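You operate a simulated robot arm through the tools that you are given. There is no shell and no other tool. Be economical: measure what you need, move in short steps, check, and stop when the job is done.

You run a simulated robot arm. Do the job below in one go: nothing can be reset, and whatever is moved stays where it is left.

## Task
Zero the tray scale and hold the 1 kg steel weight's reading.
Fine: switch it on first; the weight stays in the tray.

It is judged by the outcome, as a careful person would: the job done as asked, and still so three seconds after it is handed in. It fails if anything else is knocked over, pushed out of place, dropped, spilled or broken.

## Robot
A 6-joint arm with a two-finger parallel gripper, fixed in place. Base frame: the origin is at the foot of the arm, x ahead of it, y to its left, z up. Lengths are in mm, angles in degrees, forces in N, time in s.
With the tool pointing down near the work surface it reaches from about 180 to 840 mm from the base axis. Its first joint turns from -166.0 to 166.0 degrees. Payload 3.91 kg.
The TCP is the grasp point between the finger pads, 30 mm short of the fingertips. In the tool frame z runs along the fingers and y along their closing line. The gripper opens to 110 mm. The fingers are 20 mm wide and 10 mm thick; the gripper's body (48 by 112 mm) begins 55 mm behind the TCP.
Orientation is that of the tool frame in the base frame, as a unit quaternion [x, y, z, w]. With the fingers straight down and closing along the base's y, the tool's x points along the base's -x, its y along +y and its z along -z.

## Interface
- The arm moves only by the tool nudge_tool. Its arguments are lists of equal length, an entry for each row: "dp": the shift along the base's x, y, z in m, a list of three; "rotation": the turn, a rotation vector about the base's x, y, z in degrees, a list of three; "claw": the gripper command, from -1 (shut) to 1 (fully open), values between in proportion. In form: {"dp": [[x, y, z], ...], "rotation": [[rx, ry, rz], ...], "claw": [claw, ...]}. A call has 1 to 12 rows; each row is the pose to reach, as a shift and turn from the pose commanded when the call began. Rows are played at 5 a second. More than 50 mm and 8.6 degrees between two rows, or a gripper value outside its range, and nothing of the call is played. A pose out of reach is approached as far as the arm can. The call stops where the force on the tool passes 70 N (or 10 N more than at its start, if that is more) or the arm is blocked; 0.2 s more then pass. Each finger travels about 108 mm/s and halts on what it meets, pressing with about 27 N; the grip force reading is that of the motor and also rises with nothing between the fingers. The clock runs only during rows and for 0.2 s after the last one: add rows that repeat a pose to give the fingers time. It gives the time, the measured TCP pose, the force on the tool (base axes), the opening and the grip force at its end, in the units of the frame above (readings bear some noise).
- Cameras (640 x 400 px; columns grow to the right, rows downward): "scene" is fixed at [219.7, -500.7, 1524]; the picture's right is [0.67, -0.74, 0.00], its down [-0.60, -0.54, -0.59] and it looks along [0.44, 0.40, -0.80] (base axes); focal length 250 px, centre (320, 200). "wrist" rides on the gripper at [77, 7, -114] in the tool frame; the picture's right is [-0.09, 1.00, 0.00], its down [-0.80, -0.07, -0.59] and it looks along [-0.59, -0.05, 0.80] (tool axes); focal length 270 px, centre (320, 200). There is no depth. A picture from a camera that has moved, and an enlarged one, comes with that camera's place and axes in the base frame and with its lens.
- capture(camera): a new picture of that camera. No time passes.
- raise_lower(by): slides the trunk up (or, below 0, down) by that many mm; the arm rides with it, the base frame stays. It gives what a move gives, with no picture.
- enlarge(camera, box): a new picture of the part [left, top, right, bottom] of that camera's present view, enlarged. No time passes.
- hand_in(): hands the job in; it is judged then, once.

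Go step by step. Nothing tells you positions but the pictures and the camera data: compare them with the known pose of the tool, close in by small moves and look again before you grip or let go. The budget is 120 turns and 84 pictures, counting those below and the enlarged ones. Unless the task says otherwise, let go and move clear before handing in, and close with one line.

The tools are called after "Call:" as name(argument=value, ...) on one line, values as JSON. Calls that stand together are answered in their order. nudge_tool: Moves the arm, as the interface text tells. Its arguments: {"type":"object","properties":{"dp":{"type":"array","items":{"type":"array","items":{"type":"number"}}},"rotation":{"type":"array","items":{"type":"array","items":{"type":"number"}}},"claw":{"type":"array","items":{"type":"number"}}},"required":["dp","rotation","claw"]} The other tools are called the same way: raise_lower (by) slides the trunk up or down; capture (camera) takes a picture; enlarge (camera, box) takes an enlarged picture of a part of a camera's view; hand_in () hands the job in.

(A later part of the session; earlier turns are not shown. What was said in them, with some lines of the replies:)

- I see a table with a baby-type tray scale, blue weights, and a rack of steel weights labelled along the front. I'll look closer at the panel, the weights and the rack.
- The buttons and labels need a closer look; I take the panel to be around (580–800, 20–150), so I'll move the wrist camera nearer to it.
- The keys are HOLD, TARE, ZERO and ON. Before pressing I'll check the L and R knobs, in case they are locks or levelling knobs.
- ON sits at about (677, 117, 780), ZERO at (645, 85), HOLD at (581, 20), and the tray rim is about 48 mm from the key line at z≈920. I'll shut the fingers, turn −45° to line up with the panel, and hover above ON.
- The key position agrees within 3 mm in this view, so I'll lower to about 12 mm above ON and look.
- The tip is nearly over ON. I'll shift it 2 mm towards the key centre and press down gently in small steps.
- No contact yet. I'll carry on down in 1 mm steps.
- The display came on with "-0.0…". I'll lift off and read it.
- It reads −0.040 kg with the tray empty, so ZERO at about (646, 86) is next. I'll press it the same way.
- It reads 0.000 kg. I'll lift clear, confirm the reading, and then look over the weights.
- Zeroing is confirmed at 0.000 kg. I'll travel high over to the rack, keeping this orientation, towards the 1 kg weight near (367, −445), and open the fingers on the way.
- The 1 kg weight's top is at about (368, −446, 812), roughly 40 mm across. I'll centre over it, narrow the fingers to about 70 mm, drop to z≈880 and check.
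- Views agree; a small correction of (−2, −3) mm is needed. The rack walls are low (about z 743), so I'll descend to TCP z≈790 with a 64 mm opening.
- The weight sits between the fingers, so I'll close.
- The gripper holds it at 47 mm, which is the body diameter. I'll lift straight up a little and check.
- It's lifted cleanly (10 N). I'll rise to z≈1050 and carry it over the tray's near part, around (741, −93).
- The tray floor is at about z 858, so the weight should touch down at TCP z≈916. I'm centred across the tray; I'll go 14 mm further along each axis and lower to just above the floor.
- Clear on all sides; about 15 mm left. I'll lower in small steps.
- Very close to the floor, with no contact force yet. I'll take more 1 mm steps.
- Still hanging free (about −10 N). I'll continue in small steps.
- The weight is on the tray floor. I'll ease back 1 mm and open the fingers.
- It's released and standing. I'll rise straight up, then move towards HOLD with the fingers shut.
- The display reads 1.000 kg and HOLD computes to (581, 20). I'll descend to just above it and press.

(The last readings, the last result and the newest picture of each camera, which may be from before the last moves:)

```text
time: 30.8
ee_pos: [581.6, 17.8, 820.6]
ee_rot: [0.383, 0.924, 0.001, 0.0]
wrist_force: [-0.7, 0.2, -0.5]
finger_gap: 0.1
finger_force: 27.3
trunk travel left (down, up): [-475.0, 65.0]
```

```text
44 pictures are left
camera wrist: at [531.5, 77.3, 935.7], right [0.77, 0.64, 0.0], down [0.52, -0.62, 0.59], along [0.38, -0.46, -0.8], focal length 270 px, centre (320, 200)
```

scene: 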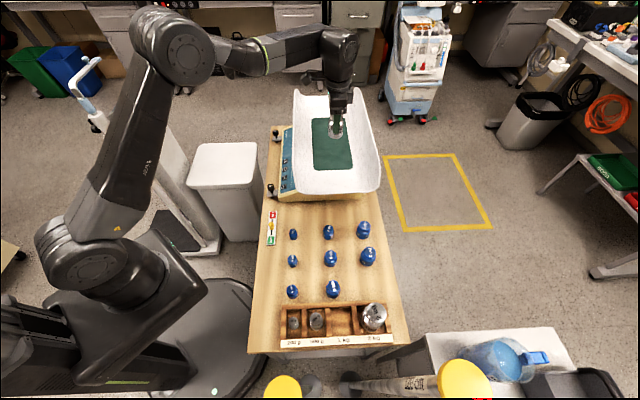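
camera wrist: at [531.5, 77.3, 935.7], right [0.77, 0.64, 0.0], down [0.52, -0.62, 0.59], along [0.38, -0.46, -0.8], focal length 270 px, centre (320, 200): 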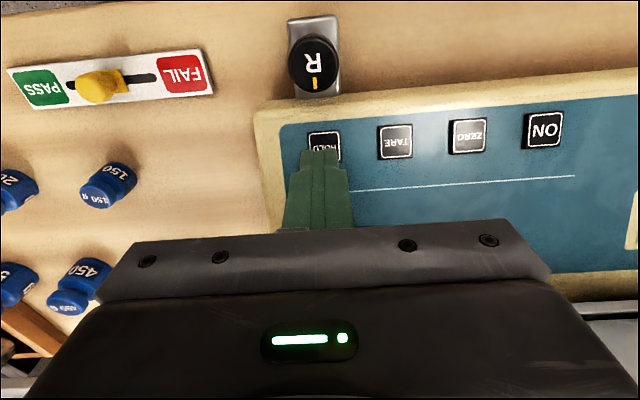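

Well aligned. I'll press HOLD as before, with a 2 mm centring shift.

Call:
nudge_tool(dp=[[-0.001, 0.002, -0.006], [-0.001, 0.002, -0.01], [-0.001, 0.002, -0.013], [-0.001, 0.002, -0.015], [-0.001, 0.002, -0.016], [-0.001, 0.002, -0.016]], rotation=[[0, 0, 0], [0, 0, 0], [0, 0, 0], [0, 0, 0], [0, 0, 0], [0, 0, 0]], claw=[-1, -1, -1, -1, -1, -1])

Call:
nudge_tool(dp=[[0, 0, 0.015], [0, 0, 0.05], [0, 0, 0.09], [0, 0, 0.135], [-0.01, 0.01, 0.16]], rotation=[[0, 0, 0], [0, 0, 0], [0, 0, 0], [0, 0, 0], [0, 0, 0]], claw=[-1, -1, -1, -1, -1])

Call:
capture(camera="wrist")

Call:
enlarge(camera="wrist", box=[480, 80, 640, 180])

```text
time: 32.2
ee_pos: [580.5, 22.2, 806.0]
ee_rot: [0.381, 0.924, 0.0, 0.001]
wrist_force: [-0.6, 0.3, 0.4]
finger_gap: 0.1
finger_force: 27.0
trunk travel left (down, up): [-475.0, 65.0]
```

```text
time: 33.4
ee_pos: [569.0, 34.0, 965.5]
ee_rot: [0.383, 0.924, 0.0, 0.0]
wrist_force: [-0.2, 0.8, -0.6]
finger_gap: 0.0
finger_force: 26.4
trunk travel left (down, up): [-475.0, 65.0]
```

```text
43 pictures are left
camera wrist: at [519.8, 92.4, 1079.9], right [0.77, 0.64, 0.0], down [0.52, -0.62, 0.59], along [0.38, -0.46, -0.8], focal length 270 px, centre (320, 200)
```

wrist: 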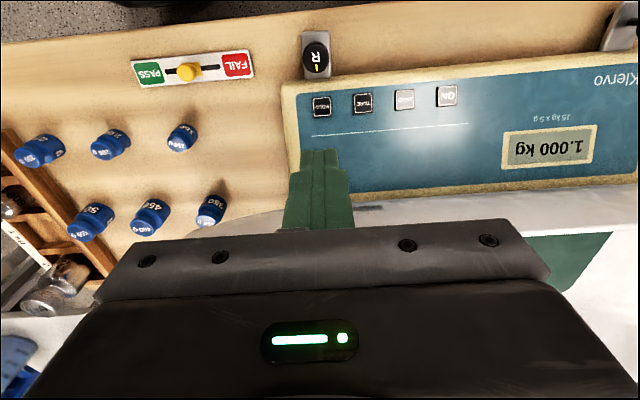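

```text
4.00 times, centred on (560, 130) of wrist
camera zoom: at [519.8, 92.4, 1079.9], right [0.77, 0.64, 0.0], down [0.52, -0.62, 0.59], along [0.38, -0.46, -0.8], focal length 1081 px, centre (-640, 480)
```

zoom: 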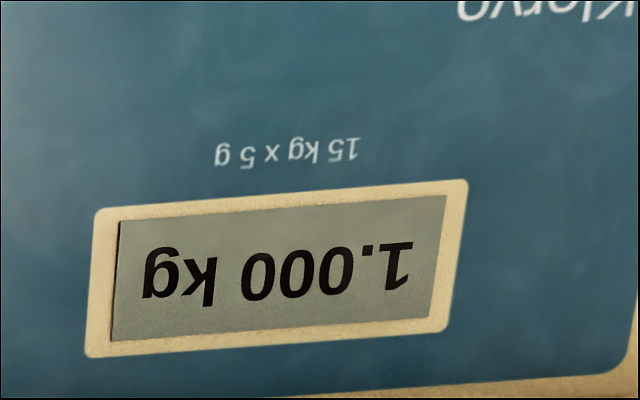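

It reads 1.000 kg, but nothing on the display shows a hold, and this press went about 1 mm shallower than the other two. I'll wait a moment and look again to see whether an indicator shows.

Call:
nudge_tool(dp=[[0.01, 0.01, 0], [0.02, 0.02, 0], [0.03, 0.03, 0], [0.03, 0.03, 0], [0.03, 0.03, 0], [0.03, 0.03, 0], [0.03, 0.03, 0], [0.03, 0.03, 0], [0.03, 0.03, 0], [0.03, 0.03, 0]], rotation=[[0, 0, 0], [0, 0, 0], [0, 0, 0], [0, 0, 0], [0, 0, 0], [0, 0, 0], [0, 0, 0], [0, 0, 0], [0, 0, 0], [0, 0, 0]], claw=[-1, -1, -1, -1, -1, -1, -1, -1, -1, -1])

Call:
enlarge(camera="wrist", box=[260, 60, 600, 200])

```text
time: 35.6
ee_pos: [601.2, 62.1, 965.1]
ee_rot: [0.383, 0.924, 0.0, 0.001]
wrist_force: [-0.4, 0.0, 0.3]
finger_gap: 0.3
finger_force: 27.5
trunk travel left (down, up): [-475.0, 65.0]
```

```text
1.88 times, centred on (430, 130) of wrist
camera zoom: at [551.0, 121.0, 1079.4], right [0.77, 0.64, 0.0], down [0.52, -0.62, 0.59], along [0.38, -0.46, -0.8], focal length 509 px, centre (113, 332)
```

zoom: 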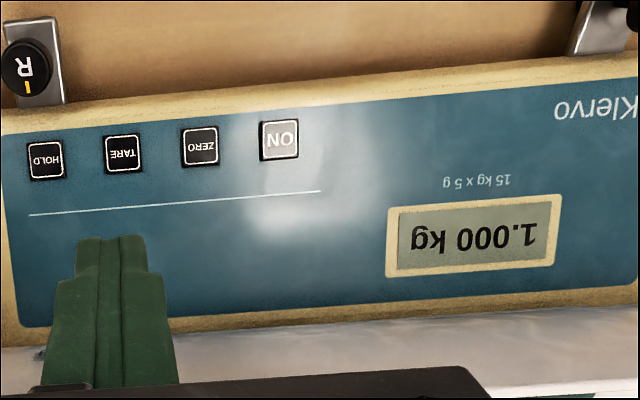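

Still no indicator, so I can't tell whether the hold took. A light touch on the tray rim will show it: a held reading stays put, a live one moves. I'll position above the near-left rim where the display stays visible.

Call:
nudge_tool(dp=[[0, 0, 0.025], [0, -0.045, 0.025], [0, -0.09, 0.025], [0.001, -0.098, 0.012], [0.001, -0.098, 0.012]], rotation=[[0, 0, 0], [0, 0, 0], [0, 0, 0], [0, 0, 0], [0, 0, 0]], claw=[-1, -1, -1, -1, -1])

Call:
capture(camera="wrist")

Call:
enlarge(camera="scene", box=[250, 100, 370, 210])

```text
time: 36.8
ee_pos: [601.2, -35.6, 978.2]
ee_rot: [0.382, 0.924, -0.001, 0.001]
wrist_force: [-0.3, 0.2, 1.0]
finger_gap: 0.0
finger_force: 26.9
trunk travel left (down, up): [-475.0, 65.0]
```

```text
40 pictures are left
camera wrist: at [551.6, 22.8, 1093.2], right [0.77, 0.64, 0.0], down [0.52, -0.62, 0.59], along [0.38, -0.46, -0.8], focal length 270 px, centre (320, 200)
```

wrist: 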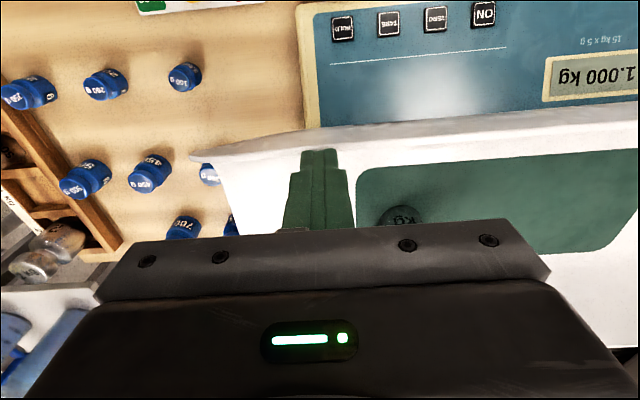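

```text
3.64 times, centred on (310, 155) of scene
camera zoom: at [219.7, -500.7, 1524.0], right [0.67, -0.74, 0.0], down [-0.6, -0.54, -0.59], along [0.44, 0.4, -0.8], focal length 908 px, centre (356, 364)
```

zoom: 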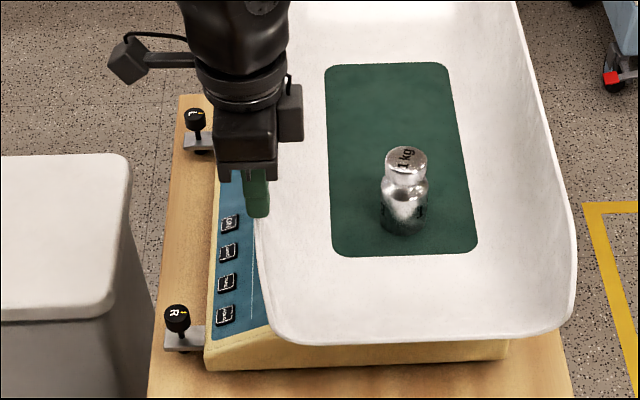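

The rim is right under the tip and the display is nearly in view. I'll shift 25 mm along the panel and descend gently.

Call:
nudge_tool(dp=[[0.02, 0.018, 0], [0.02, 0.018, -0.01], [0.02, 0.018, -0.019], [0.02, 0.018, -0.022], [0.02, 0.018, -0.022]], rotation=[[0, 0, 0], [0, 0, 0], [0, 0, 0], [0, 0, 0], [0, 0, 0]], claw=[-1, -1, -1, -1, -1])

Call:
capture(camera="wrist")

```text
time: 37.8
ee_pos: [621.3, -16.7, 969.8]
ee_rot: [0.381, 0.924, 0.004, 0.009]
wrist_force: [-7.0, 5.4, 54.2]
finger_gap: 0.0
finger_force: 27.2
trunk travel left (down, up): [-475.0, 65.0]
stopped in row 4: the force on the tool passed its limit (the readings are from after the stop); the commanded pose is now the measured one
```

```text
38 pictures are left
camera wrist: at [569.5, 41.0, 1084.3], right [0.76, 0.65, 0.02], down [0.51, -0.61, 0.61], along [0.4, -0.45, -0.8], focal length 270 px, centre (320, 200)
```

wrist: 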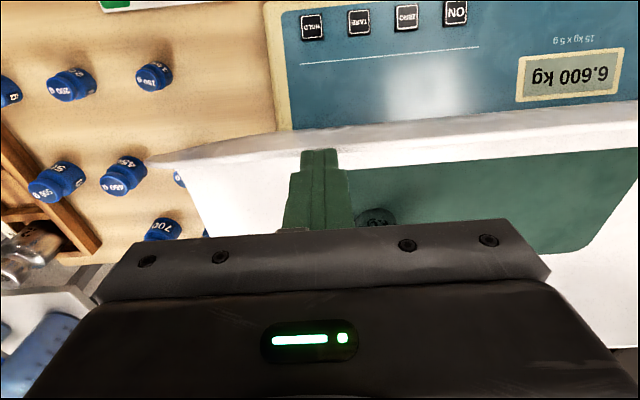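

The rim was about 15 mm higher than I reckoned, so I touched harder than intended. The display reads 6.600 kg, so it is live and HOLD did not register. I'll back straight off and check that nothing moved.

Call:
nudge_tool(dp=[[0, 0, 0.01], [0, 0, 0.03], [0, 0, 0.04], [0, 0, 0.04]], rotation=[[0, 0, 0], [0, 0, 0], [0, 0, 0], [0, 0, 0]], claw=[-1, -1, -1, -1])

Call:
capture(camera="wrist")

Call:
enlarge(camera="scene", box=[250, 80, 400, 210])

```text
time: 38.8
ee_pos: [623.0, -17.1, 999.9]
ee_rot: [0.381, 0.924, 0.001, 0.001]
wrist_force: [-0.1, -0.5, -0.1]
finger_gap: 0.2
finger_force: 27.6
trunk travel left (down, up): [-475.0, 65.0]
```

```text
37 pictures are left
camera wrist: at [572.8, 41.1, 1115.0], right [0.76, 0.64, 0.0], down [0.52, -0.62, 0.6], along [0.39, -0.45, -0.8], focal length 270 px, centre (320, 200)
```

wrist: 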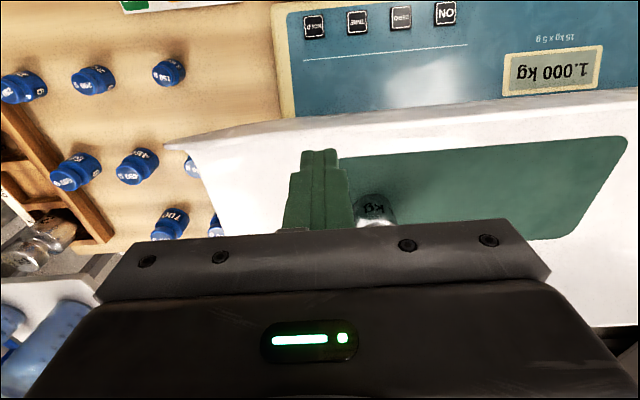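

```text
3.08 times, centred on (325, 145) of scene
camera zoom: at [219.7, -500.7, 1524.0], right [0.67, -0.74, 0.0], down [-0.6, -0.54, -0.59], along [0.44, 0.4, -0.8], focal length 768 px, centre (305, 369)
```

zoom: 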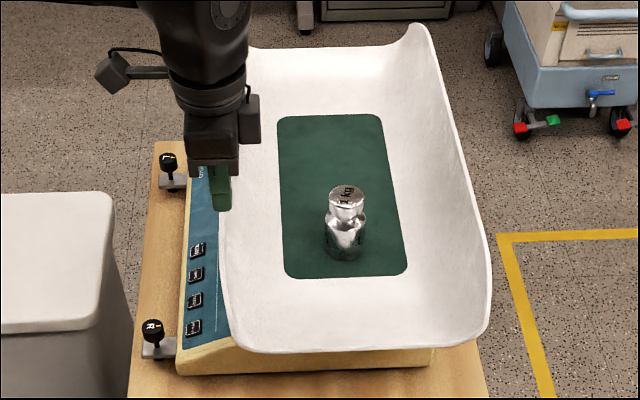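

Everything is in place and it reads 1.000 kg. I'll go back over HOLD and press about 1.5 mm deeper this time.

Call:
nudge_tool(dp=[[-0.022, 0.019, 0], [-0.0425, 0.038, 0], [-0.0425, 0.038, -0.04], [-0.0425, 0.038, -0.085], [-0.0425, 0.038, -0.13], [-0.0425, 0.038, -0.17], [-0.0425, 0.038, -0.178], [-0.0425, 0.038, -0.178]], rotation=[[0, 0, 0], [0, 0, 0], [0, 0, 0], [0, 0, 0], [0, 0, 0], [0, 0, 0], [0, 0, 0], [0, 0, 0]], claw=[-1, -1, -1, -1, -1, -1, -1, -1])

Call:
capture(camera="wrist")

```text
time: 40.6
ee_pos: [580.4, 21.1, 823.0]
ee_rot: [0.381, 0.925, 0.001, 0.003]
wrist_force: [-0.3, 0.7, -0.3]
finger_gap: 0.0
finger_force: 26.4
trunk travel left (down, up): [-475.0, 65.0]
```

```text
35 pictures are left
camera wrist: at [529.8, 79.7, 937.5], right [0.76, 0.64, 0.0], down [0.52, -0.62, 0.6], along [0.39, -0.45, -0.8], focal length 270 px, centre (320, 200)
```

wrist: 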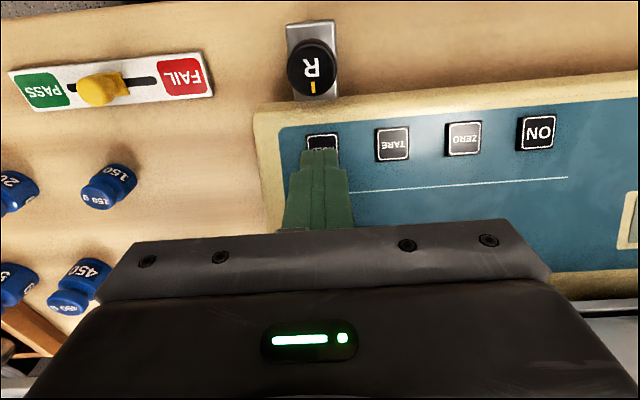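

Aligned over HOLD. I'll go down to where I stopped before, then onwards 1 mm at a time, watching the force.

Call:
nudge_tool(dp=[[0, 0, -0.007], [0, 0, -0.012], [0, 0, -0.015], [0, 0, -0.0165], [0, 0, -0.0165]], rotation=[[0, 0, 0], [0, 0, 0], [0, 0, 0], [0, 0, 0], [0, 0, 0]], claw=[-1, -1, -1, -1, -1])

Call:
nudge_tool(dp=[[0, 0, -0.001], [0, 0, -0.0015], [0, 0, -0.0015]], rotation=[[0, 0, 0], [0, 0, 0], [0, 0, 0]], claw=[-1, -1, -1])

Call:
capture(camera="wrist")

```text
time: 41.8
ee_pos: [580.5, 21.1, 806.7]
ee_rot: [0.382, 0.924, 0.001, 0.002]
wrist_force: [-1.1, -0.2, 0.5]
finger_gap: 0.0
finger_force: 27.2
trunk travel left (down, up): [-475.0, 65.0]
```

```text
time: 42.6
ee_pos: [580.1, 20.7, 804.6]
ee_rot: [0.382, 0.924, 0.002, 0.003]
wrist_force: [0.9, 0.0, 1.3]
finger_gap: 0.2
finger_force: 27.0
trunk travel left (down, up): [-475.0, 65.0]
```

```text
34 pictures are left
camera wrist: at [529.5, 79.4, 919.9], right [0.76, 0.64, 0.0], down [0.52, -0.62, 0.6], along [0.39, -0.45, -0.8], focal length 270 px, centre (320, 200)
```

wrist: 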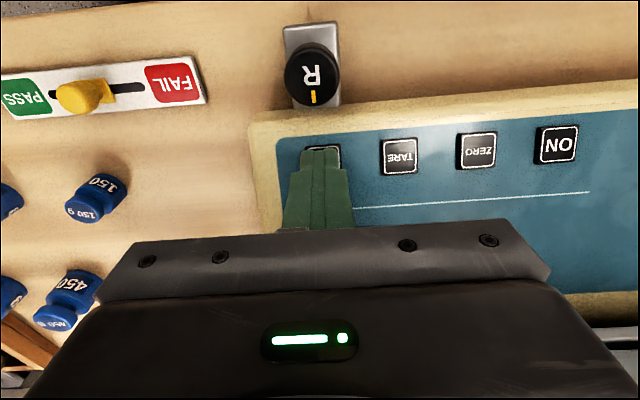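

Only a slight force so far. I'll keep pressing deeper in the same stroke until there's a clear contact force.

Call:
nudge_tool(dp=[[0, 0, -0.001], [0, 0, -0.001]], rotation=[[0, 0, 0], [0, 0, 0]], claw=[-1, -1])

Call:
nudge_tool(dp=[[0, 0, -0.001], [0, 0, -0.001]], rotation=[[0, 0, 0], [0, 0, 0]], claw=[-1, -1])

```text
time: 43.2
ee_pos: [579.6, 20.0, 804.6]
ee_rot: [0.382, 0.924, 0.002, 0.003]
wrist_force: [-0.7, 1.7, 1.9]
finger_gap: 0.0
finger_force: 27.0
trunk travel left (down, up): [-475.0, 65.0]
```

```text
time: 43.8
ee_pos: [579.2, 20.5, 803.7]
ee_rot: [0.381, 0.924, 0.002, 0.002]
wrist_force: [0.6, 1.5, 6.1]
finger_gap: 0.0
finger_force: 27.3
trunk travel left (down, up): [-475.0, 65.0]
```

A clear 6 N press. I'll release and look at the display.

Call:
nudge_tool(dp=[[0, 0, 0.015], [0, 0, 0.06], [0, 0, 0.1], [0, 0, 0.145], [0, 0, 0.16], [0, 0, 0.16]], rotation=[[0, 0, 0], [0, 0, 0], [0, 0, 0], [0, 0, 0], [0, 0, 0], [0, 0, 0]], claw=[-1, -1, -1, -1, -1, -1])

Call:
enlarge(camera="wrist", box=[280, 40, 640, 210])

```text
time: 45.2
ee_pos: [579.0, 22.2, 962.9]
ee_rot: [0.381, 0.925, 0.001, 0.002]
wrist_force: [1.9, 0.6, 0.4]
finger_gap: 0.0
finger_force: 26.9
trunk travel left (down, up): [-475.0, 65.0]
```

```text
1.78 times, centred on (460, 125) of wrist
camera zoom: at [529.2, 79.7, 1077.3], right [0.76, 0.64, 0.0], down [0.52, -0.62, 0.6], along [0.39, -0.45, -0.8], focal length 480 px, centre (71, 333)
```

zoom: 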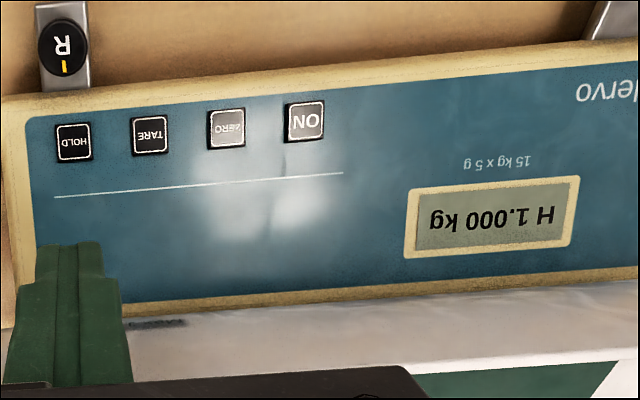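

The display now shows "H 1.000 kg", so the reading is held. I'll move up and clear of the scale and take a last look.

Call:
nudge_tool(dp=[[-0.015, 0.02, 0.03], [-0.03, 0.04, 0.06], [-0.045, 0.06, 0.09]], rotation=[[0, 0, 0], [0, 0, 0], [0, 0, 0]], claw=[-1, -1, -1])

Call:
capture(camera="wrist")

Call:
capture(camera="scene")

```text
time: 46.0
ee_pos: [534.5, 81.6, 1055.3]
ee_rot: [0.381, 0.924, 0.002, 0.003]
wrist_force: [0.0, -0.1, 0.2]
finger_gap: 0.1
finger_force: 26.8
trunk travel left (down, up): [-475.0, 65.0]
```

```text
32 pictures are left
camera wrist: at [484.2, 139.1, 1168.7], right [0.76, 0.64, 0.01], down [0.51, -0.62, 0.6], along [0.39, -0.45, -0.8], focal length 270 px, centre (320, 200)
```

wrist: 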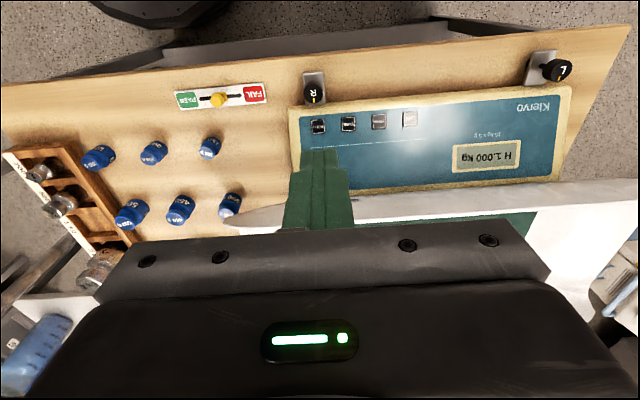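

```text
31 pictures are left
```

scene: 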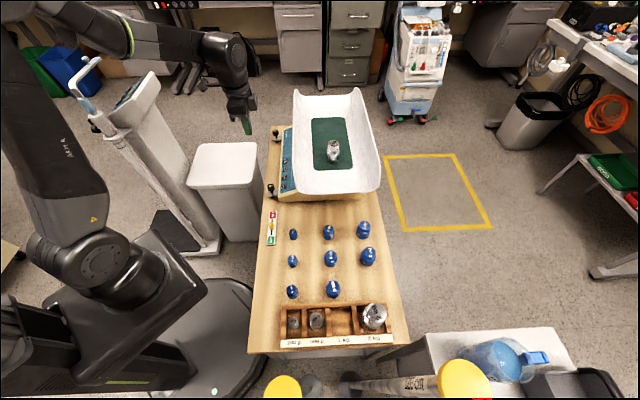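

The display still shows "H 1.000 kg", the weight stands in the tray, nothing else has moved and the arm is clear, so I'm handing in.

Call:
hand_in()

```text
The job is handed in.
```

The scale is on and was zeroed with the tray empty; the 1 kg steel weight is in the tray with its reading held at "H 1.000 kg". The first HOLD press didn't register, and I pushed the tray rim harder than intended (about 54 N) while checking, but nothing moved.
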